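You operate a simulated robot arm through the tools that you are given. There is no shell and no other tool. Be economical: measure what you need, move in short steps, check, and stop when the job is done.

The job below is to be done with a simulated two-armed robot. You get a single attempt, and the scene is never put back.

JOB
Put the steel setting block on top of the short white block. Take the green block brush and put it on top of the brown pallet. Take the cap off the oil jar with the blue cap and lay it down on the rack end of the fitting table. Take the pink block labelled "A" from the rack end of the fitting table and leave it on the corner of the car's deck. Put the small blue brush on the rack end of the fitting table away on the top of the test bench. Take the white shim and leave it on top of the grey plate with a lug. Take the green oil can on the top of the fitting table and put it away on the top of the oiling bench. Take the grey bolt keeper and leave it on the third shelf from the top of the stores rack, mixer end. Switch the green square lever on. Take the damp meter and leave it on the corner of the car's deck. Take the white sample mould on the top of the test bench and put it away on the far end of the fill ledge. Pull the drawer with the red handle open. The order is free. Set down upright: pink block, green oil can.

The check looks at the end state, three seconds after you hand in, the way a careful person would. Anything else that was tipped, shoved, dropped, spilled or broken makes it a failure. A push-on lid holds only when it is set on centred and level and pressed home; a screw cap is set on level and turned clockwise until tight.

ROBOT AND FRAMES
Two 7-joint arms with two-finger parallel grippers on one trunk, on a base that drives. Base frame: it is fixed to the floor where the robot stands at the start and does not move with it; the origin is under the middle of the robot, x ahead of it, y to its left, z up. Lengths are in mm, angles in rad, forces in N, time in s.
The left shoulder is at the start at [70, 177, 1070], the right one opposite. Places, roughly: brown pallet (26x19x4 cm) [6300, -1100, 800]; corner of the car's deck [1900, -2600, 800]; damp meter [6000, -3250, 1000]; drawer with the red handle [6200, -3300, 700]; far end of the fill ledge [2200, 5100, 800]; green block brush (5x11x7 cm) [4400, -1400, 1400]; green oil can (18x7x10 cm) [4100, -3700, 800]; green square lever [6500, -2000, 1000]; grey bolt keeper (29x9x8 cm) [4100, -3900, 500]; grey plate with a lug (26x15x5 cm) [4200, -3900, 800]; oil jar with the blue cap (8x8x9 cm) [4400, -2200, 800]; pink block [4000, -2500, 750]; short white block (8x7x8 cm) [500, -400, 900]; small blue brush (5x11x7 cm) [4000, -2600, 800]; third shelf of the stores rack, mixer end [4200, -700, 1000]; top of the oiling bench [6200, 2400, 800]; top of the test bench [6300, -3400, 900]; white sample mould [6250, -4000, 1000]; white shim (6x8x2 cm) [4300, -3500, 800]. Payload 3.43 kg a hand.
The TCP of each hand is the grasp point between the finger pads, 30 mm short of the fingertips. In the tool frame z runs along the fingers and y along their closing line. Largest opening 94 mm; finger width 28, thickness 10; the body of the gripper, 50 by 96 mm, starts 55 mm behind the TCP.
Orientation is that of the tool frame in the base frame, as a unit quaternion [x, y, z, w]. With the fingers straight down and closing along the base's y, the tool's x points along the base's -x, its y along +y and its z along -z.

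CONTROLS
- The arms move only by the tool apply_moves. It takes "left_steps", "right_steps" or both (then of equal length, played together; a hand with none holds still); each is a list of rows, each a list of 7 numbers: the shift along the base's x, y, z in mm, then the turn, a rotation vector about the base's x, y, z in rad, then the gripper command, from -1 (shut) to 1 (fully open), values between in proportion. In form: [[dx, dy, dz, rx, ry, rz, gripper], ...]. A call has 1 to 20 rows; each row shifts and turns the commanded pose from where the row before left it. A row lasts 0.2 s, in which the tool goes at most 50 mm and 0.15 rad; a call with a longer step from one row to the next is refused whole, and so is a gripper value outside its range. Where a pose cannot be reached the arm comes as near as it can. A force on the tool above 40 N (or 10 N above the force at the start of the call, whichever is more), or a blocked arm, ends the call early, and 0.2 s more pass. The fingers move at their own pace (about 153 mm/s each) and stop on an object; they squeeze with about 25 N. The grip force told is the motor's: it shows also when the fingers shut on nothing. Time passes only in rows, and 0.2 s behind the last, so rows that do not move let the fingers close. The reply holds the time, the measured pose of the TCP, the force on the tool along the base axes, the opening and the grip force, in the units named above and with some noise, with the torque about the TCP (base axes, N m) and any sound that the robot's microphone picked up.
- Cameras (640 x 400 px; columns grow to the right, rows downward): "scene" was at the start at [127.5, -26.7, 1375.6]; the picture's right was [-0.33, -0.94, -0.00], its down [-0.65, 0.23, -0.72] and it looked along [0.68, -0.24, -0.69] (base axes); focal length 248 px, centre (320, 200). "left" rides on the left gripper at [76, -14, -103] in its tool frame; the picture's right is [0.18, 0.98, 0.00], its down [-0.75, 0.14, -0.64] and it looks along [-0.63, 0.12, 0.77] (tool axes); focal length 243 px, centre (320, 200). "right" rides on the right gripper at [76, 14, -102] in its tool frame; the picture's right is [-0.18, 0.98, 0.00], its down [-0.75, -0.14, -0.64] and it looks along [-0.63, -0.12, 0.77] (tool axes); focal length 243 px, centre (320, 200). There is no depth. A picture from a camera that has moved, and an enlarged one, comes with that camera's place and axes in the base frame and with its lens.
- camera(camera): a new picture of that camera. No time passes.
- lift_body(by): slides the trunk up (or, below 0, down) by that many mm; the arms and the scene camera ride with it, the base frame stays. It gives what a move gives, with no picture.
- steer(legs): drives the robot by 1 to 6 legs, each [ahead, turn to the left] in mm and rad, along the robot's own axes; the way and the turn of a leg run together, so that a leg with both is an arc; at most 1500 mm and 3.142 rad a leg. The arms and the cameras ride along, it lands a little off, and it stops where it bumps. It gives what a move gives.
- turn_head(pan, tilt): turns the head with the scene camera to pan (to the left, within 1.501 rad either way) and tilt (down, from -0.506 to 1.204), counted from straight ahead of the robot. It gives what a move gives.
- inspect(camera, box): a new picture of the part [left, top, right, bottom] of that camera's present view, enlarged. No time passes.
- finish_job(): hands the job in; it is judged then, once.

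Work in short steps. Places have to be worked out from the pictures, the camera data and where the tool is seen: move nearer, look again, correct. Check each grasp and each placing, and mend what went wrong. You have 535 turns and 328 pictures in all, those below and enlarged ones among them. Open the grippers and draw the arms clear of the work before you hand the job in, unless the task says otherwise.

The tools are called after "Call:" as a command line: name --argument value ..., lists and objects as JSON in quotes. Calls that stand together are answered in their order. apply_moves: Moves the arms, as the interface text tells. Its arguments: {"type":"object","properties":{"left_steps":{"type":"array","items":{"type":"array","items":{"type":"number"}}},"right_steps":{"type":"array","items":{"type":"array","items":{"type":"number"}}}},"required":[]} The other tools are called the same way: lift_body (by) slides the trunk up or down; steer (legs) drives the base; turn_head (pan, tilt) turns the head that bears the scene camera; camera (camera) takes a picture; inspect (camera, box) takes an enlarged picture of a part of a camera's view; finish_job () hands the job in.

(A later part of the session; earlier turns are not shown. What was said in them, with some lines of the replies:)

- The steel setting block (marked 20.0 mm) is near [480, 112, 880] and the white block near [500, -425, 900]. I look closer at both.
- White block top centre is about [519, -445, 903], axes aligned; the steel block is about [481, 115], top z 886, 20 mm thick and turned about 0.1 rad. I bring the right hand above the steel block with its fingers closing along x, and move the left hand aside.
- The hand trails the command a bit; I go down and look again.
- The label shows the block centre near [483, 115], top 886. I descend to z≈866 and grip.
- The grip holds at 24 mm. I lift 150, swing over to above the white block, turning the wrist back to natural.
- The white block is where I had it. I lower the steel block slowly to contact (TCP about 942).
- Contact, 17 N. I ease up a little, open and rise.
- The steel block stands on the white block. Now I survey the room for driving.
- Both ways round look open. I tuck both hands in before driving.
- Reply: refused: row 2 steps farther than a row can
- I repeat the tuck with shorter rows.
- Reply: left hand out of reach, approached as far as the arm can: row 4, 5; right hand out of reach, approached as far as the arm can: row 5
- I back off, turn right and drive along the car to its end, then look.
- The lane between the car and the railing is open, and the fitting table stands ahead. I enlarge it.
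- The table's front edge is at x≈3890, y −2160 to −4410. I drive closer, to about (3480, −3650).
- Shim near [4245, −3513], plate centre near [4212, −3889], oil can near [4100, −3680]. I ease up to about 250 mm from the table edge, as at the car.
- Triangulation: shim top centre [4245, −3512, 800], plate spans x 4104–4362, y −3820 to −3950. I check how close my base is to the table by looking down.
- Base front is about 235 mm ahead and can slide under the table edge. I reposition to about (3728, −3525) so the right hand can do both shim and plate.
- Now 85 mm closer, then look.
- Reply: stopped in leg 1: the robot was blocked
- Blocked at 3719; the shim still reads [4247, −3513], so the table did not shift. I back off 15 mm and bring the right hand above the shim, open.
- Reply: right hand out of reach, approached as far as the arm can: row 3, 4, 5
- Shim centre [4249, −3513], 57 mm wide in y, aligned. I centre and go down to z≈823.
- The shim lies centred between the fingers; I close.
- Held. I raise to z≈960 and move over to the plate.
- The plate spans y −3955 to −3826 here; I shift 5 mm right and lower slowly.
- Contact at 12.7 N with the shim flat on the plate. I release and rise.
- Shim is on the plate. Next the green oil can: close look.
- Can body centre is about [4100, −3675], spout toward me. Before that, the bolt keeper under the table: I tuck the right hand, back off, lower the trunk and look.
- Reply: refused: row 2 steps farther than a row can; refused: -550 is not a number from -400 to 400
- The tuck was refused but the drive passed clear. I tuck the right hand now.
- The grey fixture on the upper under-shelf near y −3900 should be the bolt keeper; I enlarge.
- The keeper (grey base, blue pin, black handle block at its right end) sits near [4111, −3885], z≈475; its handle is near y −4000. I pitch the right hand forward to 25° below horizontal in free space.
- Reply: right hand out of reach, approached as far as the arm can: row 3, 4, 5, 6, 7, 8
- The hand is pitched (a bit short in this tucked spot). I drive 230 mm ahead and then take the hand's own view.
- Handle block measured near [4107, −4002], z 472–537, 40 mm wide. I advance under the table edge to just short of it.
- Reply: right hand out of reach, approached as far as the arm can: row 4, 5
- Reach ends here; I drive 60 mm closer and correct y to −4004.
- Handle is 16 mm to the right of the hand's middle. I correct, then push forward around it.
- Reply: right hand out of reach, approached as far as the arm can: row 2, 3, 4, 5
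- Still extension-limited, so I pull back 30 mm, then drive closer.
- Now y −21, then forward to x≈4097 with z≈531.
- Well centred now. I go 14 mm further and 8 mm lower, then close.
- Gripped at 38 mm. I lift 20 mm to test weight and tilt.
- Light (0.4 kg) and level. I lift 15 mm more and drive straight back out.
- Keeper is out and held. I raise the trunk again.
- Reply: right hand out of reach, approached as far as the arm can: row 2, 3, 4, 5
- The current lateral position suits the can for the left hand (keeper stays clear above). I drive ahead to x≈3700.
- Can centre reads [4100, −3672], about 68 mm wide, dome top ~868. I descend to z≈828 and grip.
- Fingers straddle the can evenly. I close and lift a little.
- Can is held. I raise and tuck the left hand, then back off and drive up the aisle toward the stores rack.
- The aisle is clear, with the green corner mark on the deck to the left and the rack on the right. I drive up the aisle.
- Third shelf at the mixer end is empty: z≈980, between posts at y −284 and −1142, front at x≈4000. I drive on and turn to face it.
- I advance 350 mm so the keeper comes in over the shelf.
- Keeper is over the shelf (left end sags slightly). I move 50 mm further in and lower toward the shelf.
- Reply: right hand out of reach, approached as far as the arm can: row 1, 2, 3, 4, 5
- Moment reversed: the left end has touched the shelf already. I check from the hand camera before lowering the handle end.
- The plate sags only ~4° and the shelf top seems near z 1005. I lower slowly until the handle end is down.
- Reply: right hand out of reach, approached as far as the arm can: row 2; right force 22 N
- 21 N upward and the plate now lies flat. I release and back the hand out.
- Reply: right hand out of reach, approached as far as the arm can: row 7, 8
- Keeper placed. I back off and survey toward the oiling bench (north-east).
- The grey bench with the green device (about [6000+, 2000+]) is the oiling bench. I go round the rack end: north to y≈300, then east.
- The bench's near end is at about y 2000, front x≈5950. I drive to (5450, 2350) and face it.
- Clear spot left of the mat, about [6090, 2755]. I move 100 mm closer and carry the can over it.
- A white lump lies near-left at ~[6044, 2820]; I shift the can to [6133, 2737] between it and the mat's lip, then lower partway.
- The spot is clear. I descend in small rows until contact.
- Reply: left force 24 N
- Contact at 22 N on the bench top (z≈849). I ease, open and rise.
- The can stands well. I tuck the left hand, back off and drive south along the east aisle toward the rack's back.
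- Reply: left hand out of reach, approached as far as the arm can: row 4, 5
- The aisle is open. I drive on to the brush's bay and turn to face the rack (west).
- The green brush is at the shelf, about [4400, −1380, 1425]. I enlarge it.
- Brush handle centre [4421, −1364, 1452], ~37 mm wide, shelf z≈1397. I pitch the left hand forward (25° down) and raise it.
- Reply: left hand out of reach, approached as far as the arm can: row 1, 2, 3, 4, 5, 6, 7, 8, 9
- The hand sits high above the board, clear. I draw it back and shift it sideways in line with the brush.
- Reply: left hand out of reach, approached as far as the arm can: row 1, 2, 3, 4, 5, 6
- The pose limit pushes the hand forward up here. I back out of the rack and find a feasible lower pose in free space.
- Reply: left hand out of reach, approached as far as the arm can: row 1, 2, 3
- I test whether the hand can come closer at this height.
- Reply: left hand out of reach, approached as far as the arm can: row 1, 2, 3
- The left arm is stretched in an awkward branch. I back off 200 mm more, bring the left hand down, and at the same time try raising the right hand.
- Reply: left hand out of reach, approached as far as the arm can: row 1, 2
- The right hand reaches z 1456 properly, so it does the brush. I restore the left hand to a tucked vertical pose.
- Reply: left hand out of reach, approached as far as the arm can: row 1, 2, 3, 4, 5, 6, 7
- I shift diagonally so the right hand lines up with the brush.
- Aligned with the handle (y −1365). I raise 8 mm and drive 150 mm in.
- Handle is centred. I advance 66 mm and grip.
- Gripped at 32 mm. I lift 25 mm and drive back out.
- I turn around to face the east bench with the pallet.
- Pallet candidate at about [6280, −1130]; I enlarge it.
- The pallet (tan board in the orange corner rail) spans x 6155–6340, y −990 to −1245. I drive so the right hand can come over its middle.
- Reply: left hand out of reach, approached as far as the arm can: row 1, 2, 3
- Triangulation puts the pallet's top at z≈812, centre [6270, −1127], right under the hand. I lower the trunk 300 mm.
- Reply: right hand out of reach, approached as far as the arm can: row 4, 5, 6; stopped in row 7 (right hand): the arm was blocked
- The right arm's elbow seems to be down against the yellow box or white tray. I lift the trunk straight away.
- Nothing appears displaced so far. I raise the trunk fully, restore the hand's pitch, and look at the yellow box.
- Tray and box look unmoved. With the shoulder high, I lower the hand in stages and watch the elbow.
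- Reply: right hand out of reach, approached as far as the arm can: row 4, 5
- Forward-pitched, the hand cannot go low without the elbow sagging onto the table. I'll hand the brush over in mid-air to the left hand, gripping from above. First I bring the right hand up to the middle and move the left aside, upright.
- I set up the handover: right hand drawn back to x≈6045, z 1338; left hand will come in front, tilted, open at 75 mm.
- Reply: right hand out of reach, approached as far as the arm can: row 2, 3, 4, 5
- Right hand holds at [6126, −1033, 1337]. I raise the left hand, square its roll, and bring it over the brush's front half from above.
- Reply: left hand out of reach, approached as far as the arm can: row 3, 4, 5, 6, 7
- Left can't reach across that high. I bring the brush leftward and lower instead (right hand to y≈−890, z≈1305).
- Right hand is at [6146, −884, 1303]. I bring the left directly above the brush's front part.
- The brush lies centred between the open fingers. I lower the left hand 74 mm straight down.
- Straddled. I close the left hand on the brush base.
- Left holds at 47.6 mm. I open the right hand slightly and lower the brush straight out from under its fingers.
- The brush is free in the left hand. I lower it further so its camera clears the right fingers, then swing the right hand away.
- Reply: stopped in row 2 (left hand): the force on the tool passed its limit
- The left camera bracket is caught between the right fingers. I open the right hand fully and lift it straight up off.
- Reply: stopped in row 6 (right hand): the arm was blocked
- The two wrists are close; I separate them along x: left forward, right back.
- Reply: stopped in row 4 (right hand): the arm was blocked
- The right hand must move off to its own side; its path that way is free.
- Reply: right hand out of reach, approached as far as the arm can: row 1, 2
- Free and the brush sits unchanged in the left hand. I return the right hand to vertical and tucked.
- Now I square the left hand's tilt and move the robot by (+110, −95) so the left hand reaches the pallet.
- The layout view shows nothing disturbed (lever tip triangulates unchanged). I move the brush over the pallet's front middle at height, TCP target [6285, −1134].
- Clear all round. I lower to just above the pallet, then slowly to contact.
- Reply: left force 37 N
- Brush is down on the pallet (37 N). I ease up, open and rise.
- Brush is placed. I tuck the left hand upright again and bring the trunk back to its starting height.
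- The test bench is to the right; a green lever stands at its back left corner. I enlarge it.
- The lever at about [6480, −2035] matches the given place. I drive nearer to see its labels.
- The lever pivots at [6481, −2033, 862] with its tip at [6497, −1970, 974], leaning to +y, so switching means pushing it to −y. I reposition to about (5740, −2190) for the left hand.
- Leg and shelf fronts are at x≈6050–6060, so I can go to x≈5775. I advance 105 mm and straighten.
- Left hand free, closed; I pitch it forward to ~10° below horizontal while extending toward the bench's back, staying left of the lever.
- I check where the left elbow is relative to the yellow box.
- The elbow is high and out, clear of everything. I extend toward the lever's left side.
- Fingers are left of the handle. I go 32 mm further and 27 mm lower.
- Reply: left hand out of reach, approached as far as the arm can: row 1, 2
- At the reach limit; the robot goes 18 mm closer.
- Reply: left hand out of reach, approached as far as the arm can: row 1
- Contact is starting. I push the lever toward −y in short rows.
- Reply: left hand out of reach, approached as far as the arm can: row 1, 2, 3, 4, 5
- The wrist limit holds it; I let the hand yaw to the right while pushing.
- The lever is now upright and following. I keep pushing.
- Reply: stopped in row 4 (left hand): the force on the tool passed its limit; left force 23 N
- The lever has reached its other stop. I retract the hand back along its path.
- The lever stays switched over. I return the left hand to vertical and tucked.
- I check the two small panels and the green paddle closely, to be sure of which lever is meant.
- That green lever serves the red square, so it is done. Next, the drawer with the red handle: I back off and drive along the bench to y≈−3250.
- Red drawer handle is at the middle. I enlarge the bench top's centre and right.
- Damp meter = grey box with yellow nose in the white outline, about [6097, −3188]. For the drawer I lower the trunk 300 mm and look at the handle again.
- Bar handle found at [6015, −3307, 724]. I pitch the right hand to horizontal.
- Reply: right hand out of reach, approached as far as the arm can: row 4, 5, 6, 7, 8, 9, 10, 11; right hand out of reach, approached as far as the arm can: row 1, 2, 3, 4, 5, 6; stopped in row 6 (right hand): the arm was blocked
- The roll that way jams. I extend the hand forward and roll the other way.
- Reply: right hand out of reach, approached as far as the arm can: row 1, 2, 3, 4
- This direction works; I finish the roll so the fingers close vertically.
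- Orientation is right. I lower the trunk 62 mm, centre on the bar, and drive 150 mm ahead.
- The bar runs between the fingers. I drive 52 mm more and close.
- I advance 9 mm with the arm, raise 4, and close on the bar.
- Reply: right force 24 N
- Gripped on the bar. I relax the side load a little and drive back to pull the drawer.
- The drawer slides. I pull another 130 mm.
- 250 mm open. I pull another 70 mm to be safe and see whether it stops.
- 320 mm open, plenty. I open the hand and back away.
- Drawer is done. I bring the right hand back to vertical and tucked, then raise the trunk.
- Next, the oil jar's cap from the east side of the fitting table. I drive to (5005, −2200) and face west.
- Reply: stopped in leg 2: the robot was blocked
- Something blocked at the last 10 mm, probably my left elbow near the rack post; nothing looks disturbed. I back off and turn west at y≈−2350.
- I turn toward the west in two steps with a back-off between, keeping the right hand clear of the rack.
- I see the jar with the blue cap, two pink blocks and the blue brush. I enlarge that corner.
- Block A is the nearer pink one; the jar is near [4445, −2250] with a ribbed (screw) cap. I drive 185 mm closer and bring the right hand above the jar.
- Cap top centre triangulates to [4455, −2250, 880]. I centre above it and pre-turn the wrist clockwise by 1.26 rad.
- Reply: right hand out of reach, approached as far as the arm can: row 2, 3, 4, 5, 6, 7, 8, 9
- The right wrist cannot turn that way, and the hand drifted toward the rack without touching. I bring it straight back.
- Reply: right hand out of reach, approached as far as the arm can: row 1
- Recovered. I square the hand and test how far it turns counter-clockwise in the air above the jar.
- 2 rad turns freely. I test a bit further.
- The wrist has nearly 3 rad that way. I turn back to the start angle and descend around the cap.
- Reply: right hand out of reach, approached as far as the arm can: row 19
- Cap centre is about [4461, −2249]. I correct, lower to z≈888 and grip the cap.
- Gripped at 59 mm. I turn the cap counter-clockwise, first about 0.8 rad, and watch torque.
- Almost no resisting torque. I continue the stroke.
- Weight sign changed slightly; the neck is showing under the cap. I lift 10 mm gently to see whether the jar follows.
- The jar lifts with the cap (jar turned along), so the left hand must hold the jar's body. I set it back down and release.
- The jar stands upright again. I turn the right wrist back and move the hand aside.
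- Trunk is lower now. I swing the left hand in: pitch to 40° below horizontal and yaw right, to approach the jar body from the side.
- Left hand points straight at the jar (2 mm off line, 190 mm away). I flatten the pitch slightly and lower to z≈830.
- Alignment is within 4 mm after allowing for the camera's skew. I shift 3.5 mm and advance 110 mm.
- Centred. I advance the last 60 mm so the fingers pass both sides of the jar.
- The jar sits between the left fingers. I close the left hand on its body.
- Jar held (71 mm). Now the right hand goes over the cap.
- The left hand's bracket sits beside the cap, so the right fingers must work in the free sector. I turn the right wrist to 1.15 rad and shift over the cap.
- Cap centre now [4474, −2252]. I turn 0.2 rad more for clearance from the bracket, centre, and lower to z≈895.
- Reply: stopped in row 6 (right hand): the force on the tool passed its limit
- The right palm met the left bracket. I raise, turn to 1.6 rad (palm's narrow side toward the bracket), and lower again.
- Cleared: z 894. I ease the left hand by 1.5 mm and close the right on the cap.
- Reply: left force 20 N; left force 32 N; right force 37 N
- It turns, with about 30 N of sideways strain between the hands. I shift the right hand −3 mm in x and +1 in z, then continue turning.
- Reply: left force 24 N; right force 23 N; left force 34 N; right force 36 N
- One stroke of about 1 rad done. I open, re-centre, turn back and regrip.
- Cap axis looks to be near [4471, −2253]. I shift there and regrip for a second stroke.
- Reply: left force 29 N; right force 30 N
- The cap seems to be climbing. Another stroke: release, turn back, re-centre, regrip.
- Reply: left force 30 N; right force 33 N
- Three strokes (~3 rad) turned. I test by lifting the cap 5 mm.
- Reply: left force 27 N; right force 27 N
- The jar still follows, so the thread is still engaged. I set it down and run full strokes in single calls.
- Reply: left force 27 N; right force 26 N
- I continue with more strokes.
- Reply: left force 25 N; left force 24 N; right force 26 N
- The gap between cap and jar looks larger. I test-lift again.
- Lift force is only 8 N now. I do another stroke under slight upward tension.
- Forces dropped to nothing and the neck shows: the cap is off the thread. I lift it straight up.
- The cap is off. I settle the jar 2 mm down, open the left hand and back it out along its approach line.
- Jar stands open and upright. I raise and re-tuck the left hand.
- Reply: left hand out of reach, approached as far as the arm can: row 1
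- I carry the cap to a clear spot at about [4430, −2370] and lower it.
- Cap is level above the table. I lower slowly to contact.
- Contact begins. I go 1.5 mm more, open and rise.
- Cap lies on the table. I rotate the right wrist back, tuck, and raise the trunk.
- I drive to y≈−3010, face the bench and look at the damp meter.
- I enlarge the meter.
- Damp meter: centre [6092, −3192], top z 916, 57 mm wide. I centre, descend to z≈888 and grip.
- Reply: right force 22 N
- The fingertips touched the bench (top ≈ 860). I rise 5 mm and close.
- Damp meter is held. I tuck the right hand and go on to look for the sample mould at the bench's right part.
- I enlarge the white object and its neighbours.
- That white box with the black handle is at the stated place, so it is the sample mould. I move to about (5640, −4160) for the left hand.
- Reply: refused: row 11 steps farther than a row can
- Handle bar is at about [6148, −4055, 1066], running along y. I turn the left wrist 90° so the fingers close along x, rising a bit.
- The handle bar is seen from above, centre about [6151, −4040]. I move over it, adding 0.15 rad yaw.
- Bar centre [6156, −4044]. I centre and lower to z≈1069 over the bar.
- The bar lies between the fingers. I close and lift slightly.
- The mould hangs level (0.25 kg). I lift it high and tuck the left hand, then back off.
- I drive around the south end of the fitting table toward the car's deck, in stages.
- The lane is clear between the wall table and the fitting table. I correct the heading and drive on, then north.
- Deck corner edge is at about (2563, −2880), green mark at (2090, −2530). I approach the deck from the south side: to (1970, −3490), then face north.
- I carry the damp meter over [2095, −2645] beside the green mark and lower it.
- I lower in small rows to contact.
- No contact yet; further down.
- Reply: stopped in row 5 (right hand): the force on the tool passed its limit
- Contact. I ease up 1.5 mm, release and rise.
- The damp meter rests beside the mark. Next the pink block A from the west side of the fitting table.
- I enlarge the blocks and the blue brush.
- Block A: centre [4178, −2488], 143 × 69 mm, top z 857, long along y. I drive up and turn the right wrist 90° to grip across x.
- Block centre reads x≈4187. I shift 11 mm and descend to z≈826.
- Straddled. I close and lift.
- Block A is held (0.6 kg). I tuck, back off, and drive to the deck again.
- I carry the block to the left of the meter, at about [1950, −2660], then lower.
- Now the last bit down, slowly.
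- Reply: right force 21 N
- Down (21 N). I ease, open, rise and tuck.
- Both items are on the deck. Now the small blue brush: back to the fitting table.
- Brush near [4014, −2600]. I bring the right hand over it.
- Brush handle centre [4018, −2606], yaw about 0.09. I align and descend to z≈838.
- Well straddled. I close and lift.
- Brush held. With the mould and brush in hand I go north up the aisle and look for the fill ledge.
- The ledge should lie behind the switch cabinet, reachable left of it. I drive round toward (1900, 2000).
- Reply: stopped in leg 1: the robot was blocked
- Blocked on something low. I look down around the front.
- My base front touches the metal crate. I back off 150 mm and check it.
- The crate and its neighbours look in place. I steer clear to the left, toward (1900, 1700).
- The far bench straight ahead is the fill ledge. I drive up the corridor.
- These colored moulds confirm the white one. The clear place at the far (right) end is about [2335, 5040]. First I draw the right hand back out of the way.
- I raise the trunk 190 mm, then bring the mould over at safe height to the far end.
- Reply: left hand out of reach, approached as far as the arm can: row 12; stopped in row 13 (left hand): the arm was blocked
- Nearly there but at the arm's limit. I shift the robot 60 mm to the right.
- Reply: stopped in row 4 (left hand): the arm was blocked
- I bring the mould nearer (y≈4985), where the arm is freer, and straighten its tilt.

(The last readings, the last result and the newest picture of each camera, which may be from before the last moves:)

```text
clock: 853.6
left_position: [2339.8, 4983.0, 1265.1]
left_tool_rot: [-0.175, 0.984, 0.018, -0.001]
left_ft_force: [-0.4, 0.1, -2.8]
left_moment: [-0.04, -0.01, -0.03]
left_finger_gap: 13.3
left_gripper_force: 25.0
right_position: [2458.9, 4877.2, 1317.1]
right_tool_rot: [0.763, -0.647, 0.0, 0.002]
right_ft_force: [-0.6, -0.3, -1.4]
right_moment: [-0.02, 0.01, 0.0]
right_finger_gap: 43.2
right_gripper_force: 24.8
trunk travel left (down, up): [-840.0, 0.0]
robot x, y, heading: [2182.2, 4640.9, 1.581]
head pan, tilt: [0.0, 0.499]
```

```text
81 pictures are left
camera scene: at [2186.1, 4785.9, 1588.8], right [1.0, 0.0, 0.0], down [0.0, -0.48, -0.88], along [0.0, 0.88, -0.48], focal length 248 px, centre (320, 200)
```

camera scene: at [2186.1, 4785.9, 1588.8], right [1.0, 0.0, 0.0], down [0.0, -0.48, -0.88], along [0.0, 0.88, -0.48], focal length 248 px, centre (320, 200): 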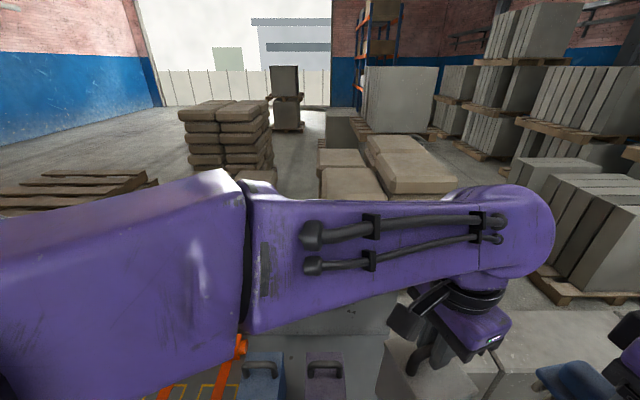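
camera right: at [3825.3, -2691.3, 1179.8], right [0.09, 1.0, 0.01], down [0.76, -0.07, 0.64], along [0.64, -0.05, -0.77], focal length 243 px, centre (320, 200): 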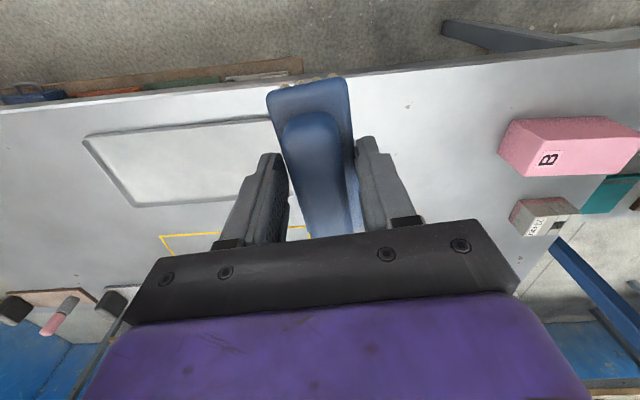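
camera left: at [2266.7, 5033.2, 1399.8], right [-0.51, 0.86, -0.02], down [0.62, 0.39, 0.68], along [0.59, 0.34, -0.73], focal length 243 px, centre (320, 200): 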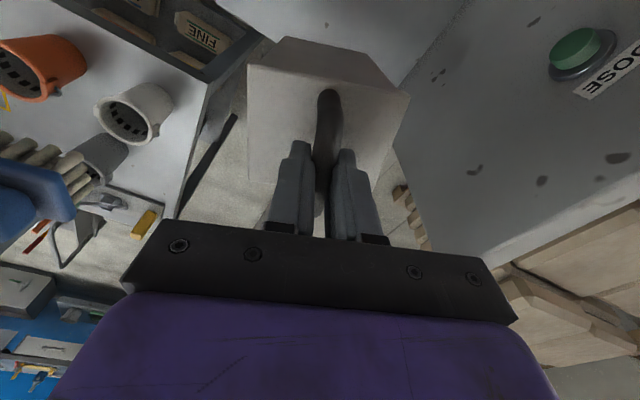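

Free now. I tilt the head down to see the ledge below the mould.

Call:
turn_head --pan -0.35 --tilt 1.0

Call:
camera --camera "scene"

Call:
camera --camera "left"

```text
clock: 854.5
left_position: [2339.3, 4984.4, 1265.4]
left_tool_rot: [-0.174, 0.985, 0.018, 0.0]
left_ft_force: [-0.4, -0.2, -2.3]
left_moment: [-0.01, 0.04, -0.04]
left_finger_gap: 13.4
left_gripper_force: 24.5
right_position: [2460.3, 4877.4, 1316.5]
right_tool_rot: [0.763, -0.647, 0.0, 0.002]
right_ft_force: [-0.2, 0.2, 0.0]
right_moment: [-0.01, 0.0, -0.04]
right_finger_gap: 43.3
right_gripper_force: 25.3
trunk travel left (down, up): [-840.0, 0.0]
robot x, y, heading: [2185.1, 4643.2, 1.57]
head pan, tilt: [-0.351, 1.0]
```

```text
80 pictures are left
camera scene: at [2210.0, 4761.4, 1547.7], right [0.94, -0.34, 0.0], down [-0.29, -0.79, -0.54], along [0.18, 0.51, -0.84], focal length 248 px, centre (320, 200)
```

scene: 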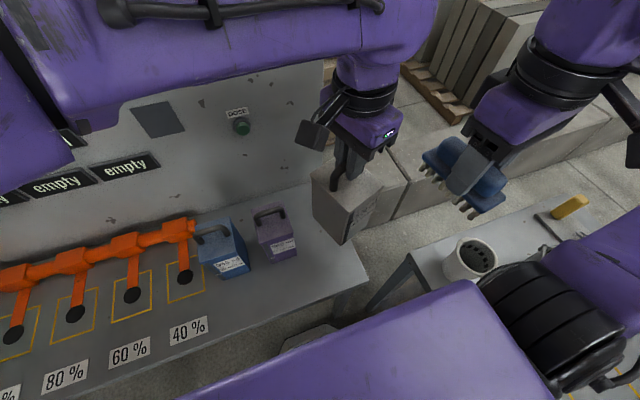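

```text
79 pictures are left
camera left: at [2274.0, 4940.2, 1366.0], right [-0.51, 0.86, 0.03], down [0.66, 0.37, 0.65], along [0.55, 0.35, -0.76], focal length 243 px, centre (320, 200)
```

left: 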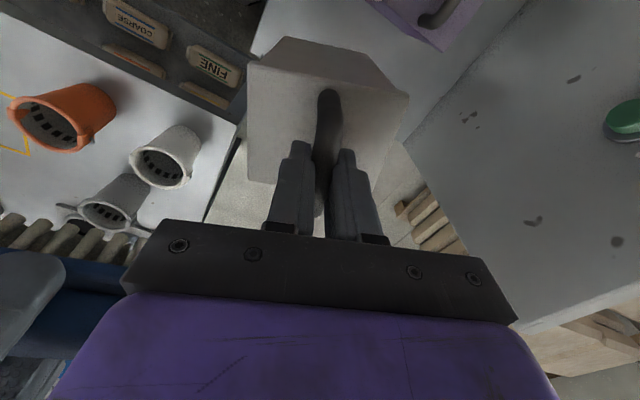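

The free strip at the far end is x 2245–2385. I centre the mould at [2315, 5005], turn it square (−0.33 rad) and lower.

Call:
apply_moves --left_steps '[[-8, 7, 0, 0, 0, -0.11, -1], [-8, 7, 0, 0, 0, -0.11, -1], [-8, 6, 0, 0.03, 0, -0.11, -1], [0, 0, -30, 0, 0, 0, -1], [0, 0, -40, 0, 0, 0, -1], [0, 0, -40, 0, 0, 0, -1], [0, 0, -40, 0, 0, 0, -1], [0, 0, -30, 0, 0, 0, -1], [0, 0, 0, 0, 0, 0, -1]]'

Call:
camera --camera "scene"

```text
clock: 856.7
left_position: [2316.1, 5023.9, 1125.7]
left_tool_rot: [-0.034, 0.997, 0.044, 0.048]
left_ft_force: [0.6, 0.4, -2.4]
left_moment: [-0.02, 0.04, -0.04]
left_finger_gap: 13.2
left_gripper_force: 25.0
right_position: [2460.4, 4878.2, 1316.4]
right_tool_rot: [0.762, -0.647, 0.0, 0.002]
right_ft_force: [-0.1, -1.0, -0.9]
right_moment: [-0.02, -0.01, -0.04]
right_finger_gap: 43.2
right_gripper_force: 25.5
trunk travel left (down, up): [-840.0, 0.0]
robot x, y, heading: [2185.8, 4641.9, 1.576]
head pan, tilt: [-0.351, 1.0]
stopped in row 9 (left hand): the arm was blocked; the commanded pose is now the measured one
```

```text
78 pictures are left
camera scene: at [2210.1, 4760.7, 1547.7], right [0.94, -0.34, 0.0], down [-0.29, -0.79, -0.54], along [0.18, 0.51, -0.84], focal length 248 px, centre (320, 200)
```

scene: 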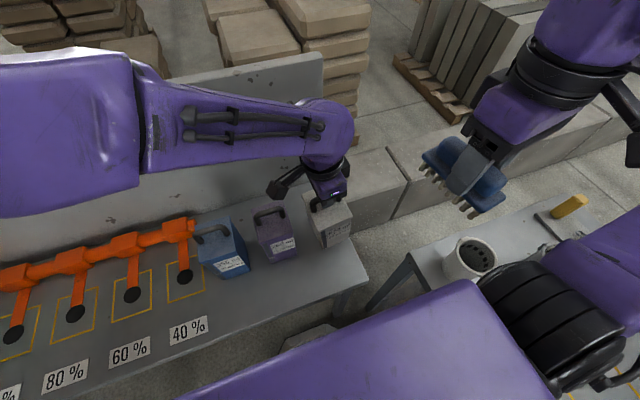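

The crossed arm is at its limit. I raise the mould, turn the robot right by 0.63 rad so the spot lies naturally in front of the left arm.

Call:
apply_moves --left_steps '[[0, -5, 40, 0, 0, 0, -1], [0, -5, 40, 0, 0, 0, -1], [0, -10, 40, 0, 0, 0, -1], [0, -15, 30, 0, 0, 0, -1], [-20, -15, 10, 0, 0, 0, -1], [-30, -15, 0, 0, 0, 0, -1], [-30, -15, 0, 0, 0, 0, -1], [0, 0, 0, 0, 0, 0, -1]]'

Call:
steer --legs '[[0, -0.63]]'

Call:
turn_head --pan 0.3 --tilt 0.9

Call:
camera --camera "scene"

```text
clock: 858.5
left_position: [2236.9, 4942.5, 1282.6]
left_tool_rot: [-0.031, 0.998, 0.042, 0.044]
left_ft_force: [1.0, 0.5, -2.9]
left_moment: [-0.05, 0.06, 0.02]
left_finger_gap: 13.5
left_gripper_force: 24.9
right_position: [2459.4, 4878.2, 1316.1]
right_tool_rot: [0.763, -0.647, -0.001, 0.003]
right_ft_force: [0.0, -0.3, -1.1]
right_moment: [-0.04, 0.02, -0.02]
right_finger_gap: 43.4
right_gripper_force: 24.8
trunk travel left (down, up): [-840.0, 0.0]
robot x, y, heading: [2186.7, 4647.6, 1.575]
head pan, tilt: [-0.351, 1.0]
```

```text
clock: 860.7
left_position: [2403.6, 4852.9, 1282.8]
left_tool_rot: [0.286, 0.956, 0.026, 0.056]
left_ft_force: [-0.1, 0.1, -1.9]
left_moment: [-0.01, 0.06, 0.01]
left_finger_gap: 13.6
left_gripper_force: 25.2
right_position: [2543.4, 4666.8, 1317.4]
right_tool_rot: [-0.519, 0.855, 0.002, -0.001]
right_ft_force: [-0.7, -0.6, -1.1]
right_moment: [-0.02, 0.0, 0.01]
right_finger_gap: 43.5
right_gripper_force: 25.2
trunk travel left (down, up): [-840.0, 0.0]
robot x, y, heading: [2188.1, 4640.4, 0.932]
head pan, tilt: [-0.351, 1.0]
```

```text
clock: 861.7
left_position: [2404.3, 4852.6, 1284.3]
left_tool_rot: [0.286, 0.956, 0.026, 0.056]
left_ft_force: [0.2, 0.1, -2.7]
left_moment: [0.04, 0.05, 0.04]
left_finger_gap: 13.6
left_gripper_force: 24.9
right_position: [2543.8, 4666.8, 1317.3]
right_tool_rot: [-0.519, 0.855, 0.001, -0.001]
right_ft_force: [0.5, -0.4, -0.7]
right_moment: [0.0, -0.04, 0.0]
right_finger_gap: 43.3
right_gripper_force: 24.7
trunk travel left (down, up): [-840.0, 0.0]
robot x, y, heading: [2184.2, 4647.0, 0.934]
head pan, tilt: [0.3, 0.901]
```

```text
77 pictures are left
camera scene: at [2241.8, 4756.5, 1554.9], right [0.94, -0.34, 0.0], down [-0.26, -0.74, -0.62], along [0.21, 0.58, -0.78], focal length 248 px, centre (320, 200)
```

scene: 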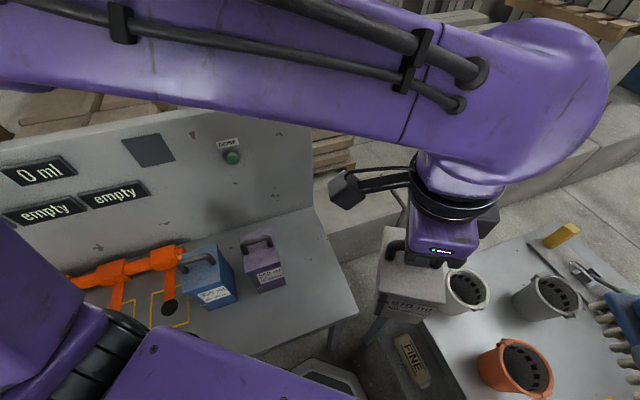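

Now the left hand can come in naturally: to [2312, 5020], squared and plumb.

Call:
apply_moves --left_steps '[[-15, 28, 0, -0.009, 0.019, 0.097, -1], [-15, 28, 0, -0.009, 0.019, 0.097, -1], [-15, 28, 0, -0.009, 0.019, 0.097, -1], [-15, 28, 0, -0.009, 0.019, 0.097, -1], [-16, 28, 0, -0.009, 0.019, 0.097, -1], [-16, 28, 0, -0.008, 0.019, 0.097, -1], [0, 0, -40, 0, 0, 0, -1], [0, 0, -40, 0, 0, 0, -1], [0, 0, -40, 0, 0, 0, -1], [0, 0, 0, 0, 0, 0, -1]]'

Call:
camera --camera "scene"

```text
clock: 863.9
left_position: [2312.5, 5020.5, 1164.5]
left_tool_rot: [-0.001, 1.0, -0.001, 0.0]
left_ft_force: [-0.2, 0.7, -1.8]
left_moment: [0.0, -0.01, 0.0]
left_finger_gap: 13.6
left_gripper_force: 25.5
right_position: [2544.6, 4667.4, 1316.5]
right_tool_rot: [-0.519, 0.855, 0.001, -0.001]
right_ft_force: [-0.1, -0.5, -0.7]
right_moment: [0.0, 0.0, 0.04]
right_finger_gap: 43.4
right_gripper_force: 24.7
trunk travel left (down, up): [-840.0, 0.0]
robot x, y, heading: [2190.1, 4642.0, 0.924]
head pan, tilt: [0.3, 0.901]
```

```text
76 pictures are left
camera scene: at [2241.3, 4756.5, 1554.9], right [0.94, -0.34, 0.0], down [-0.26, -0.74, -0.62], along [0.21, 0.59, -0.78], focal length 248 px, centre (320, 200)
```

scene: 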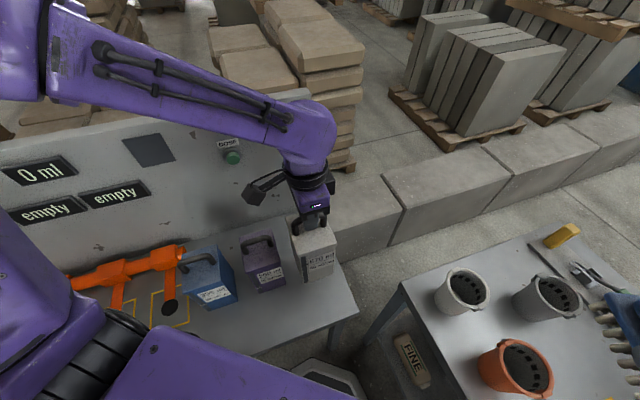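

It hangs right beside the purple mould with clearance. I lower it toward the ledge.

Call:
apply_moves --left_steps '[[3, 0, -40, 0, 0, 0, -1], [2, 0, -40, 0, 0, 0, -1], [0, 0, -25, 0, 0, 0, -1], [0, 0, -10, 0, 0, 0, -1], [0, 0, -8, 0, 0, 0, -1], [0, 0, 0, 0, 0, 0, -1]]'

Call:
inspect --camera "scene" --box '[170, 170, 370, 330]'

```text
clock: 864.9
left_position: [2317.8, 5018.3, 1058.2]
left_tool_rot: [0.0, 1.0, 0.004, 0.004]
left_ft_force: [-6.4, -7.4, 28.3]
left_moment: [-0.14, 0.81, 0.06]
left_finger_gap: 13.3
left_gripper_force: 24.8
right_position: [2543.5, 4663.6, 1317.5]
right_tool_rot: [-0.519, 0.855, 0.002, 0.0]
right_ft_force: [-0.2, 0.8, -1.9]
right_moment: [-0.06, 0.04, 0.0]
right_finger_gap: 43.3
right_gripper_force: 25.7
trunk travel left (down, up): [-840.0, 0.0]
robot x, y, heading: [2189.7, 4642.8, 0.928]
head pan, tilt: [0.3, 0.901]
stopped in row 4 (left hand): the force on the tool passed its limit (the readings are from after the stop); the commanded pose is now the measured one
```

```text
2.50 times, centred on (270, 250) of scene
camera zoom: at [2239.5, 4752.4, 1555.7], right [0.94, -0.34, 0.0], down [-0.26, -0.74, -0.62], along [0.21, 0.59, -0.78], focal length 621 px, centre (445, 75)
```

zoom: 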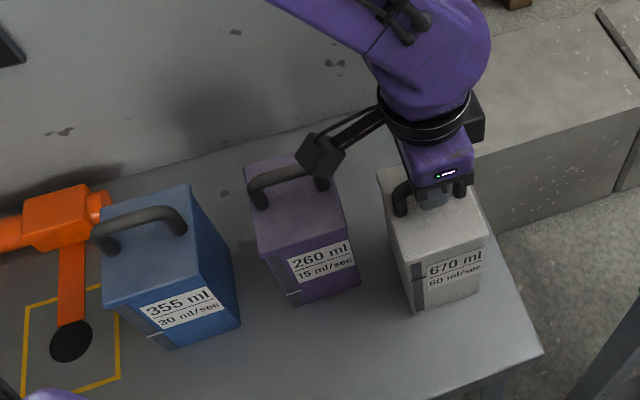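

The mould is down on the ledge. I ease up, open and rise straight.

Call:
apply_moves --left_steps '[[0, 0, 2, 0, 0, 0, -1], [0, 0, 0, 0, 0, 0, -1], [0, 0, 0, 0, 0, 0, -0.4], [0, 0, 0, 0, 0, 0, 0], [0, 0, 0, 0, 0, 0, 0], [0, 0, 20, 0, 0, 0, 0], [0, 0, 40, 0, 0, 0, 0], [0, 0, 45, 0, 0, 0, 0], [0, -5, 45, 0, 0, 0, 0], [0, -10, 40, 0, 0, 0, 0]]'

Call:
camera --camera "scene"

```text
clock: 867.1
left_position: [2320.2, 5004.8, 1251.2]
left_tool_rot: [0.0, 1.0, 0.003, 0.003]
left_ft_force: [0.1, -0.3, 0.4]
left_moment: [-0.01, -0.04, -0.02]
left_finger_gap: 47.0
left_gripper_force: 0.1
right_position: [2543.9, 4667.6, 1318.0]
right_tool_rot: [-0.519, 0.855, 0.002, -0.001]
right_ft_force: [0.3, -0.2, -0.3]
right_moment: [-0.04, -0.03, 0.01]
right_finger_gap: 43.5
right_gripper_force: 25.3
trunk travel left (down, up): [-840.0, 0.0]
robot x, y, heading: [2184.8, 4641.7, 0.925]
head pan, tilt: [0.3, 0.901]
```

```text
74 pictures are left
camera scene: at [2240.3, 4756.0, 1555.0], right [0.94, -0.34, 0.0], down [-0.26, -0.74, -0.62], along [0.21, 0.59, -0.78], focal length 248 px, centre (320, 200)
```

scene: 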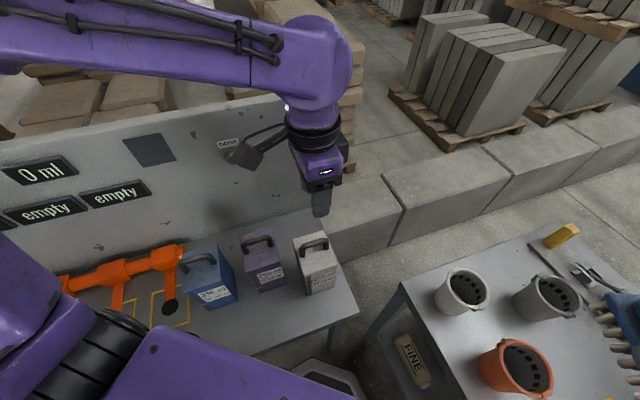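

The white mould stands at the far end of the ledge. Last job: the blue brush to the test bench. I back out, turn south and lower the trunk.

Call:
steer --legs '[[-520, 0]]'

Call:
apply_moves --left_steps '[[-10, -30, -5, 0, 0, 0.14, 0], [-10, -30, -5, 0, 0, 0.14, 0], [-10, -30, -5, 0, 0, 0.14, 0], [-10, -20, 0, 0, 0, 0.14, 0], [-10, -10, 0, 0, 0, 0.14, 0], [0, 0, 0, 0, 0, 0.14, 0]]'

Call:
steer --legs '[[0, -2.49]]'

Call:
lift_body --by -190

Call:
turn_head --pan 0 --tilt 0.45

Call:
camera --camera "scene"

```text
clock: 870.1
left_position: [2009.6, 4588.1, 1248.8]
left_tool_rot: [0.0, 1.0, 0.003, 0.004]
left_ft_force: [-0.5, -0.3, -0.3]
left_moment: [-0.02, 0.0, -0.01]
left_finger_gap: 46.8
left_gripper_force: 0.1
right_position: [2233.5, 4251.1, 1317.5]
right_tool_rot: [-0.518, 0.855, 0.0, -0.002]
right_ft_force: [-0.2, -0.5, -1.0]
right_moment: [-0.06, 0.02, -0.01]
right_finger_gap: 43.3
right_gripper_force: 25.0
trunk travel left (down, up): [-840.0, 0.0]
robot x, y, heading: [1877.8, 4231.2, 0.928]
head pan, tilt: [0.3, 0.901]
```

```text
clock: 871.5
left_position: [1961.4, 4468.2, 1235.4]
left_tool_rot: [-0.408, 0.913, 0.004, 0.002]
left_ft_force: [0.0, 0.3, -0.3]
left_moment: [-0.05, 0.0, 0.02]
left_finger_gap: 47.1
left_gripper_force: 0.0
right_position: [2233.2, 4248.6, 1317.9]
right_tool_rot: [-0.518, 0.855, 0.001, -0.002]
right_ft_force: [0.6, -0.2, -0.8]
right_moment: [0.04, 0.01, -0.01]
right_finger_gap: 43.3
right_gripper_force: 24.7
trunk travel left (down, up): [-840.0, 0.0]
robot x, y, heading: [1874.3, 4229.2, 0.929]
head pan, tilt: [0.3, 0.901]
```

```text
clock: 877.9
left_position: [1944.2, 3981.3, 1234.1]
left_tool_rot: [0.745, 0.667, -0.001, 0.004]
left_ft_force: [0.4, -0.7, 0.6]
left_moment: [0.03, 0.01, 0.01]
left_finger_gap: 47.0
left_gripper_force: 0.0
right_position: [1595.4, 4001.5, 1316.4]
right_tool_rot: [0.656, 0.755, 0.002, 0.0]
right_ft_force: [0.1, -0.2, -0.7]
right_moment: [0.0, 0.02, -0.02]
right_finger_gap: 43.6
right_gripper_force: 24.6
trunk travel left (down, up): [-840.0, 0.0]
robot x, y, heading: [1875.9, 4226.9, -1.597]
head pan, tilt: [0.3, 0.901]
```

```text
clock: 880.0
left_position: [1944.5, 3982.6, 1045.0]
left_tool_rot: [0.745, 0.667, -0.001, 0.005]
left_ft_force: [0.8, -0.3, 0.2]
left_moment: [-0.01, 0.0, 0.03]
left_finger_gap: 47.1
left_gripper_force: 0.1
right_position: [1595.0, 4001.3, 1127.0]
right_tool_rot: [0.656, 0.755, 0.002, 0.0]
right_ft_force: [-0.2, 0.5, -1.2]
right_moment: [0.01, -0.01, 0.02]
right_finger_gap: 43.4
right_gripper_force: 25.3
trunk travel left (down, up): [-650.0, 190.0]
robot x, y, heading: [1872.2, 4225.5, -1.594]
head pan, tilt: [0.3, 0.901]
```

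```text
clock: 880.9
left_position: [1944.4, 3981.3, 1043.5]
left_tool_rot: [0.745, 0.667, -0.001, 0.004]
left_ft_force: [-0.8, -0.3, -0.3]
left_moment: [-0.01, 0.02, 0.02]
left_finger_gap: 46.8
left_gripper_force: 0.1
right_position: [1595.1, 4001.5, 1127.0]
right_tool_rot: [0.656, 0.755, 0.001, 0.001]
right_ft_force: [0.7, 0.8, -0.5]
right_moment: [0.0, -0.01, 0.0]
right_finger_gap: 43.3
right_gripper_force: 25.7
trunk travel left (down, up): [-650.0, 190.0]
robot x, y, heading: [1877.6, 4228.2, -1.593]
head pan, tilt: [0.0, 0.45]
```

```text
73 pictures are left
camera scene: at [1870.3, 4086.3, 1403.2], right [-1.0, 0.02, 0.0], down [0.01, 0.44, -0.9], along [-0.02, -0.9, -0.44], focal length 248 px, centre (320, 200)
```

scene: 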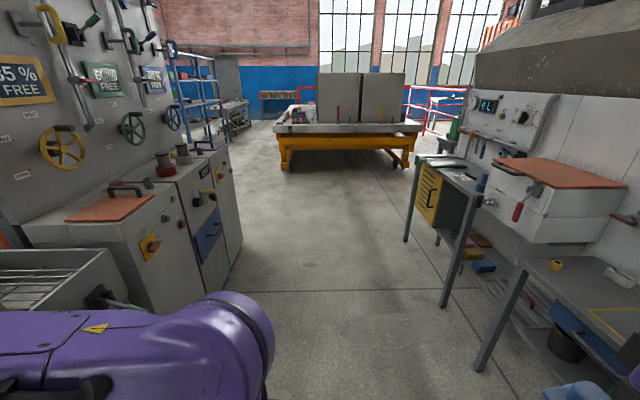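

I drive back south, around the cabinet, and east past the rack's north end.

Call:
steer --legs '[[0, 0.022], [1500, 0], [950, 0], [0, 0.679], [1500, 0], [209, 0]]'

Call:
steer --legs '[[0, 0.892]]'

Call:
camera --camera "scene"

```text
clock: 903.4
left_position: [3188.8, 286.6, 1043.7]
left_tool_rot: [0.469, 0.883, 0.001, 0.004]
left_ft_force: [-0.3, 0.5, -0.6]
left_moment: [0.01, 0.0, -0.03]
left_finger_gap: 47.1
left_gripper_force: 0.0
right_position: [2911.6, 74.6, 1127.3]
right_tool_rot: [0.355, 0.935, 0.002, 0.0]
right_ft_force: [-0.5, 0.2, -0.9]
right_moment: [-0.02, 0.01, -0.02]
right_finger_gap: 43.3
right_gripper_force: 25.1
trunk travel left (down, up): [-650.0, 190.0]
robot x, y, heading: [2971.1, 430.6, -0.888]
head pan, tilt: [0.0, 0.45]
```

```text
clock: 906.1
left_position: [3219.3, 507.1, 1045.1]
left_tool_rot: [0.037, 0.999, 0.002, 0.003]
left_ft_force: [0.1, -0.1, -0.3]
left_moment: [-0.01, 0.0, -0.02]
left_finger_gap: 47.0
left_gripper_force: 0.0
right_position: [3213.0, 157.7, 1127.4]
right_tool_rot: [-0.088, 0.996, 0.002, -0.001]
right_ft_force: [-0.3, 0.1, -0.4]
right_moment: [-0.02, 0.03, -0.04]
right_finger_gap: 43.1
right_gripper_force: 24.1
trunk travel left (down, up): [-650.0, 190.0]
robot x, y, heading: [2980.5, 427.5, 0.017]
head pan, tilt: [0.0, 0.45]
```

```text
72 pictures are left
camera scene: at [3117.9, 430.0, 1403.2], right [0.01, -1.0, 0.0], down [-0.44, -0.01, -0.9], along [0.9, 0.01, -0.44], focal length 248 px, centre (320, 200)
```

scene: 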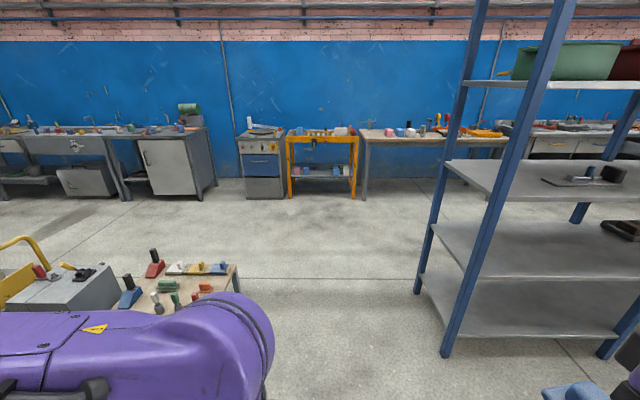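

Clear passage. I drive east, then south along the east aisle to the drawer area.

Call:
steer --legs '[[0, -0.017], [1500, 0], [820, 0], [0, -1.571], [1500, 0], [1000, 0]]'

Call:
steer --legs '[[1080, 0], [0, 1.571]]'

Call:
camera --camera "scene"

```text
clock: 933.7
left_position: [5458.2, -2317.9, 1044.1]
left_tool_rot: [0.724, 0.69, -0.001, 0.005]
left_ft_force: [-0.2, 0.1, 1.0]
left_moment: [0.0, -0.02, -0.03]
left_finger_gap: 46.8
left_gripper_force: 0.0
right_position: [5109.1, -2320.6, 1127.4]
right_tool_rot: [0.633, 0.774, 0.002, 0.0]
right_ft_force: [0.1, 0.2, -0.5]
right_moment: [0.0, -0.01, 0.02]
right_finger_gap: 43.2
right_gripper_force: 25.0
trunk travel left (down, up): [-650.0, 190.0]
robot x, y, heading: [5373.1, -2078.5, -1.535]
head pan, tilt: [0.0, 0.45]
```

```text
clock: 943.1
left_position: [5654.7, -3059.5, 1043.9]
left_tool_rot: [0.018, 1.0, 0.002, 0.004]
left_ft_force: [-0.4, 0.2, 0.5]
left_moment: [0.01, -0.02, 0.0]
left_finger_gap: 47.1
left_gripper_force: 0.1
right_position: [5662.9, -3409.3, 1126.1]
right_tool_rot: [-0.107, 0.994, 0.002, 0.0]
right_ft_force: [0.0, 0.0, -0.3]
right_moment: [0.01, 0.01, -0.01]
right_finger_gap: 43.4
right_gripper_force: 25.1
trunk travel left (down, up): [-650.0, 190.0]
robot x, y, heading: [5416.5, -3147.0, 0.055]
head pan, tilt: [0.0, 0.45]
```

```text
71 pictures are left
camera scene: at [5557.3, -3140.1, 1403.2], right [0.05, -1.0, 0.0], down [-0.43, -0.02, -0.9], along [0.9, 0.05, -0.44], focal length 248 px, centre (320, 200)
```

scene: 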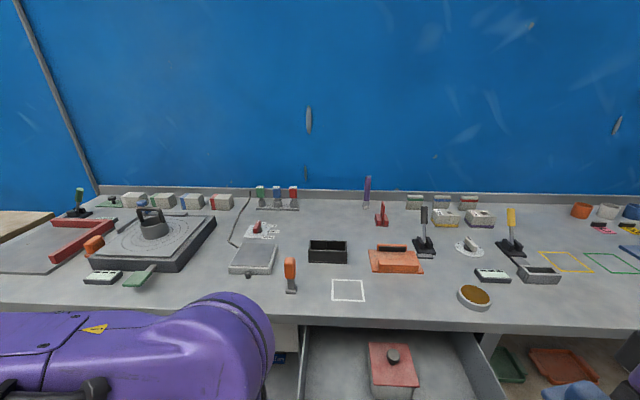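

The bench is ready; the clear spot near [6085, −3310] is right of the white outline. I advance 100 mm and reach the brush over it.

Call:
steer --legs '[[0, -0.055], [98, 0]]'

Call:
apply_moves --right_steps '[[40, 10, -5, 0, 0, 0, -1], [42, 10, -10, 0, 0, -0.03, -1], [42, 10, -10, 0, 0, -0.03, -1], [42, 10, -10, 0, 0, -0.03, -1], [42, 10, -10, 0, 0, -0.03, -1], [42, 10, -15, 0, 0, -0.03, -1], [42, 10, -15, 0, 0, 0, -1], [0, 0, -30, 0, 0, 0, -1], [0, 0, 0, 0, 0, 0, -1]]'

Call:
camera --camera "scene"

Call:
camera --camera "right"

```text
clock: 944.6
left_position: [5757.9, -3073.2, 1044.2]
left_tool_rot: [0.045, 0.999, 0.002, 0.004]
left_ft_force: [1.0, -0.2, -0.1]
left_moment: [0.01, 0.02, 0.01]
left_finger_gap: 46.9
left_gripper_force: 0.0
right_position: [5746.6, -3423.0, 1128.0]
right_tool_rot: [-0.08, 0.997, 0.001, -0.001]
right_ft_force: [0.3, 0.0, -0.5]
right_moment: [0.01, 0.0, 0.01]
right_finger_gap: 43.2
right_gripper_force: 24.8
trunk travel left (down, up): [-650.0, 190.0]
robot x, y, heading: [5513.2, -3150.0, -0.001]
head pan, tilt: [0.0, 0.45]
```

```text
clock: 946.6
left_position: [5758.2, -3072.4, 1043.4]
left_tool_rot: [0.045, 0.999, 0.003, 0.003]
left_ft_force: [0.5, -0.2, 0.3]
left_moment: [-0.01, -0.02, -0.01]
left_finger_gap: 46.7
left_gripper_force: 0.0
right_position: [6038.1, -3349.7, 1021.8]
right_tool_rot: [-0.005, 1.0, 0.002, 0.0]
right_ft_force: [-0.3, 0.4, -1.3]
right_moment: [0.0, 0.03, 0.0]
right_finger_gap: 43.2
right_gripper_force: 24.8
trunk travel left (down, up): [-650.0, 190.0]
robot x, y, heading: [5512.5, -3150.5, 0.003]
head pan, tilt: [0.0, 0.45]
```

```text
70 pictures are left
camera scene: at [5655.4, -3147.6, 1403.3], right [0.0, -1.0, 0.0], down [-0.44, 0.0, -0.9], along [0.9, 0.0, -0.44], focal length 248 px, centre (320, 200)
```

scene: 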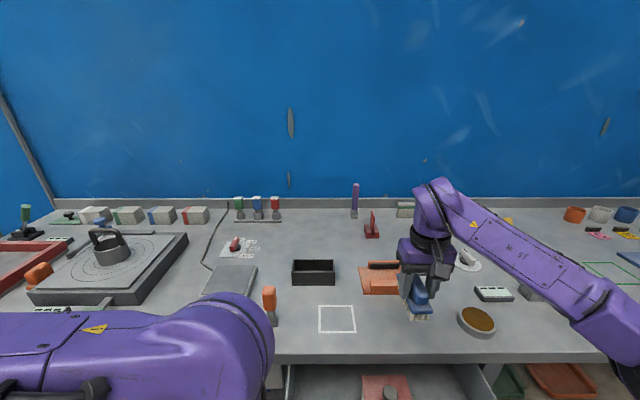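

```text
69 pictures are left
camera right: at [5963.6, -3337.6, 1123.6], right [0.17, 0.98, 0.0], down [0.76, -0.14, 0.64], along [0.63, -0.11, -0.77], focal length 243 px, centre (320, 200)
```

right: 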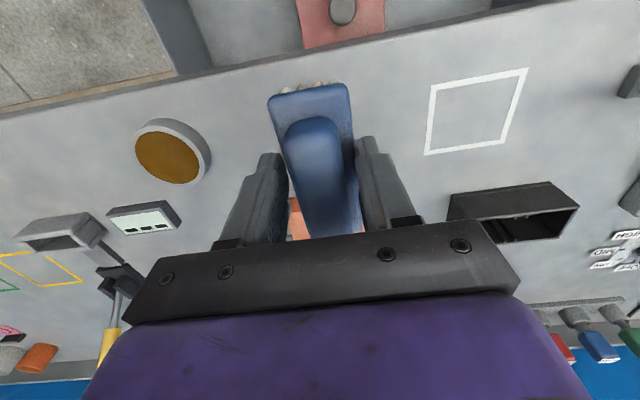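

I centre at [6078, −3315] and lower.

Call:
apply_moves --right_steps '[[20, 18, -10, 0, 0, 0, -1], [20, 17, -20, 0, 0, 0, -1], [0, 0, -35, 0, 0, 0, -1], [0, 0, -25, 0, 0, 0, -1], [0, 0, -8, 0, 0, 0, -1], [0, 0, -5, 0, 0, 0, -1], [0, 0, -4, 0, 0, 0, -1], [0, 0, -3, 0, 0, 0, -1], [0, 0, 0, 0, 0, 0, -1]]'

Call:
inspect --camera "scene" --box '[300, 220, 500, 350]'

```text
clock: 948.6
left_position: [5755.8, -3072.8, 1044.5]
left_tool_rot: [0.045, 0.999, 0.002, 0.005]
left_ft_force: [-0.5, -0.1, 0.7]
left_moment: [-0.03, 0.02, -0.01]
left_finger_gap: 46.8
left_gripper_force: 0.0
right_position: [6076.3, -3315.7, 913.1]
right_tool_rot: [-0.005, 1.0, 0.001, 0.001]
right_ft_force: [1.6, 0.4, 20.0]
right_moment: [-0.01, -0.1, 0.09]
right_finger_gap: 43.6
right_gripper_force: 25.2
trunk travel left (down, up): [-650.0, 190.0]
robot x, y, heading: [5513.3, -3148.9, 0.001]
head pan, tilt: [0.0, 0.45]
```

```text
3.08 times, centred on (400, 285) of scene
camera zoom: at [5652.8, -3147.1, 1403.7], right [0.0, -1.0, 0.0], down [-0.43, 0.0, -0.9], along [0.9, 0.0, -0.43], focal length 764 px, centre (74, -62)
```

zoom: 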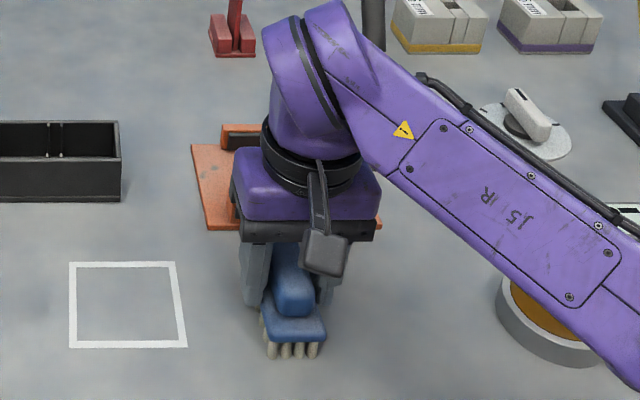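

Contact at 20 N. I ease, open and rise.

Call:
apply_moves --right_steps '[[0, 0, 1.5, 0, 0, 0, -1], [0, 0, 0, 0, 0, 0, 0.2], [0, 0, 0, 0, 0, 0, 0.5], [0, 0, 0, 0, 0, 0, 0.5], [0, 0, 25, 0, 0, 0, 0.5], [0, 0, 45, 0, 0, 0, 0.5], [0, 0, 45, 0, 0, 0, 0.5], [-20, -10, 40, 0, 0, 0, 0.3], [-35, -10, 30, 0, 0, 0, 0], [-40, -15, 20, 0, 0, 0, 0], [-40, -20, 10, 0, 0, 0, 0], [-40, -20, 10, 0, 0, 0, 0]]'

Call:
steer --legs '[[-250, 0]]'

Call:
camera --camera "scene"

```text
clock: 951.2
left_position: [5755.7, -3073.9, 1043.9]
left_tool_rot: [0.045, 0.999, 0.003, 0.005]
left_ft_force: [0.7, 0.6, -0.2]
left_moment: [0.0, 0.01, 0.03]
left_finger_gap: 47.1
left_gripper_force: 0.1
right_position: [5901.8, -3391.6, 1139.1]
right_tool_rot: [-0.005, 1.0, 0.002, -0.001]
right_ft_force: [-0.8, 0.3, 0.4]
right_moment: [0.04, -0.05, -0.01]
right_finger_gap: 47.0
right_gripper_force: 0.1
trunk travel left (down, up): [-650.0, 190.0]
robot x, y, heading: [5512.4, -3148.6, -0.003]
head pan, tilt: [0.0, 0.45]
```

```text
clock: 953.1
left_position: [5503.4, -3071.6, 1042.4]
left_tool_rot: [0.046, 0.999, 0.003, 0.004]
left_ft_force: [-0.5, 0.7, 0.6]
left_moment: [0.0, 0.0, -0.03]
left_finger_gap: 46.9
left_gripper_force: 0.1
right_position: [5649.1, -3391.6, 1138.9]
right_tool_rot: [-0.003, 1.0, 0.002, -0.002]
right_ft_force: [0.4, -0.9, 0.8]
right_moment: [0.01, -0.01, 0.02]
right_finger_gap: 47.0
right_gripper_force: 0.1
trunk travel left (down, up): [-650.0, 190.0]
robot x, y, heading: [5259.5, -3150.8, -0.002]
head pan, tilt: [0.0, 0.45]
```

```text
67 pictures are left
camera scene: at [5401.2, -3147.6, 1403.2], right [0.0, -1.0, 0.0], down [-0.44, 0.0, -0.9], along [0.9, 0.0, -0.44], focal length 248 px, centre (320, 200)
```

scene: 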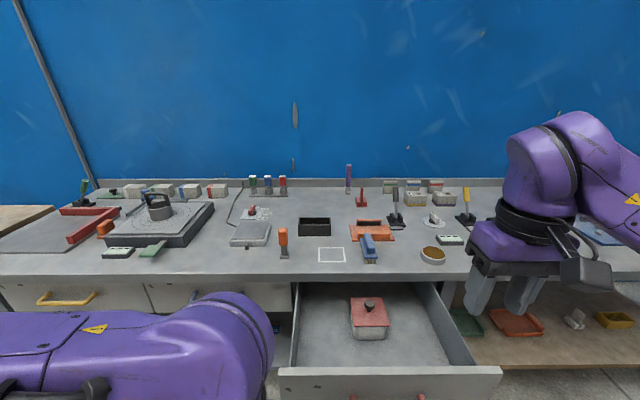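

Everything is placed. One last look at the brush, drawer and lever, opening both grippers.

Call:
apply_moves --left_steps '[[0, 0, 0, 0, 0, 0, 1], [0, 0, 0, 0, 0, 0, 1]]' --right_steps '[[0, 0, 0, 0, 0, 0, 1], [0, 0, 0, 0, 0, 0, 1]]'

Call:
inspect --camera "scene" --box '[50, 160, 210, 260]'

Call:
inspect --camera "scene" --box '[270, 180, 480, 310]'

```text
clock: 953.7
left_position: [5503.4, -3072.5, 1043.4]
left_tool_rot: [0.046, 0.999, 0.002, 0.003]
left_ft_force: [-0.2, -0.2, 0.2]
left_moment: [-0.01, 0.0, 0.03]
left_finger_gap: 94.2
left_gripper_force: 0.1
right_position: [5648.6, -3391.9, 1138.2]
right_tool_rot: [-0.005, 1.0, 0.002, -0.001]
right_ft_force: [0.5, 0.1, 0.4]
right_moment: [-0.02, -0.01, 0.01]
right_finger_gap: 94.0
right_gripper_force: 0.1
trunk travel left (down, up): [-650.0, 190.0]
robot x, y, heading: [5260.4, -3144.3, -0.006]
head pan, tilt: [0.0, 0.45]
```

```text
4.00 times, centred on (130, 210) of scene
camera zoom: at [5400.4, -3147.5, 1403.3], right [0.0, -1.0, 0.0], down [-0.43, 0.0, -0.9], along [0.9, 0.0, -0.43], focal length 994 px, centre (1080, 160)
```

zoom: 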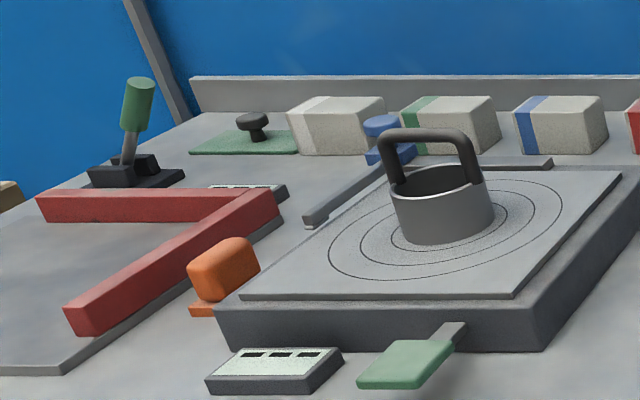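

```text
3.05 times, centred on (375, 245) of scene
camera zoom: at [5400.4, -3147.5, 1403.3], right [0.0, -1.0, 0.0], down [-0.43, 0.0, -0.9], along [0.9, 0.0, -0.43], focal length 757 px, centre (152, 63)
```

zoom: 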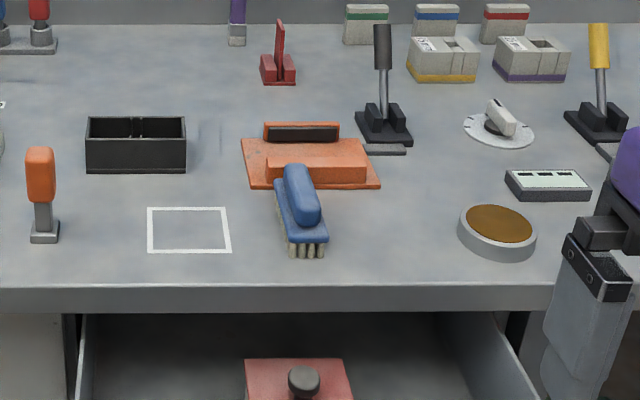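

All twelve parts look done and the arms are clear, so I hand the job in.

Call:
finish_job

```text
The job is handed in.
```

I did all twelve tasks and handed the job in; I saw nothing tipped or broken. Three points could still count against it:

- **Bumps:** my base touched the metal crate by the small table and the shelf under the fitting table. An elbow bumped the rack and pressed down on the bench with the pallet. Nothing looked clearly displaced in later pictures, though my position estimates for the crate were rough.
- **Green lever:** I threw the lever with the green handle beside the red square. No on/off mark was visible, so "on" rests on it having only two positions.
- **Deck spots:** the pink block and the damp meter sit next to the green mark on the deck, within about 200 mm of the place you gave.
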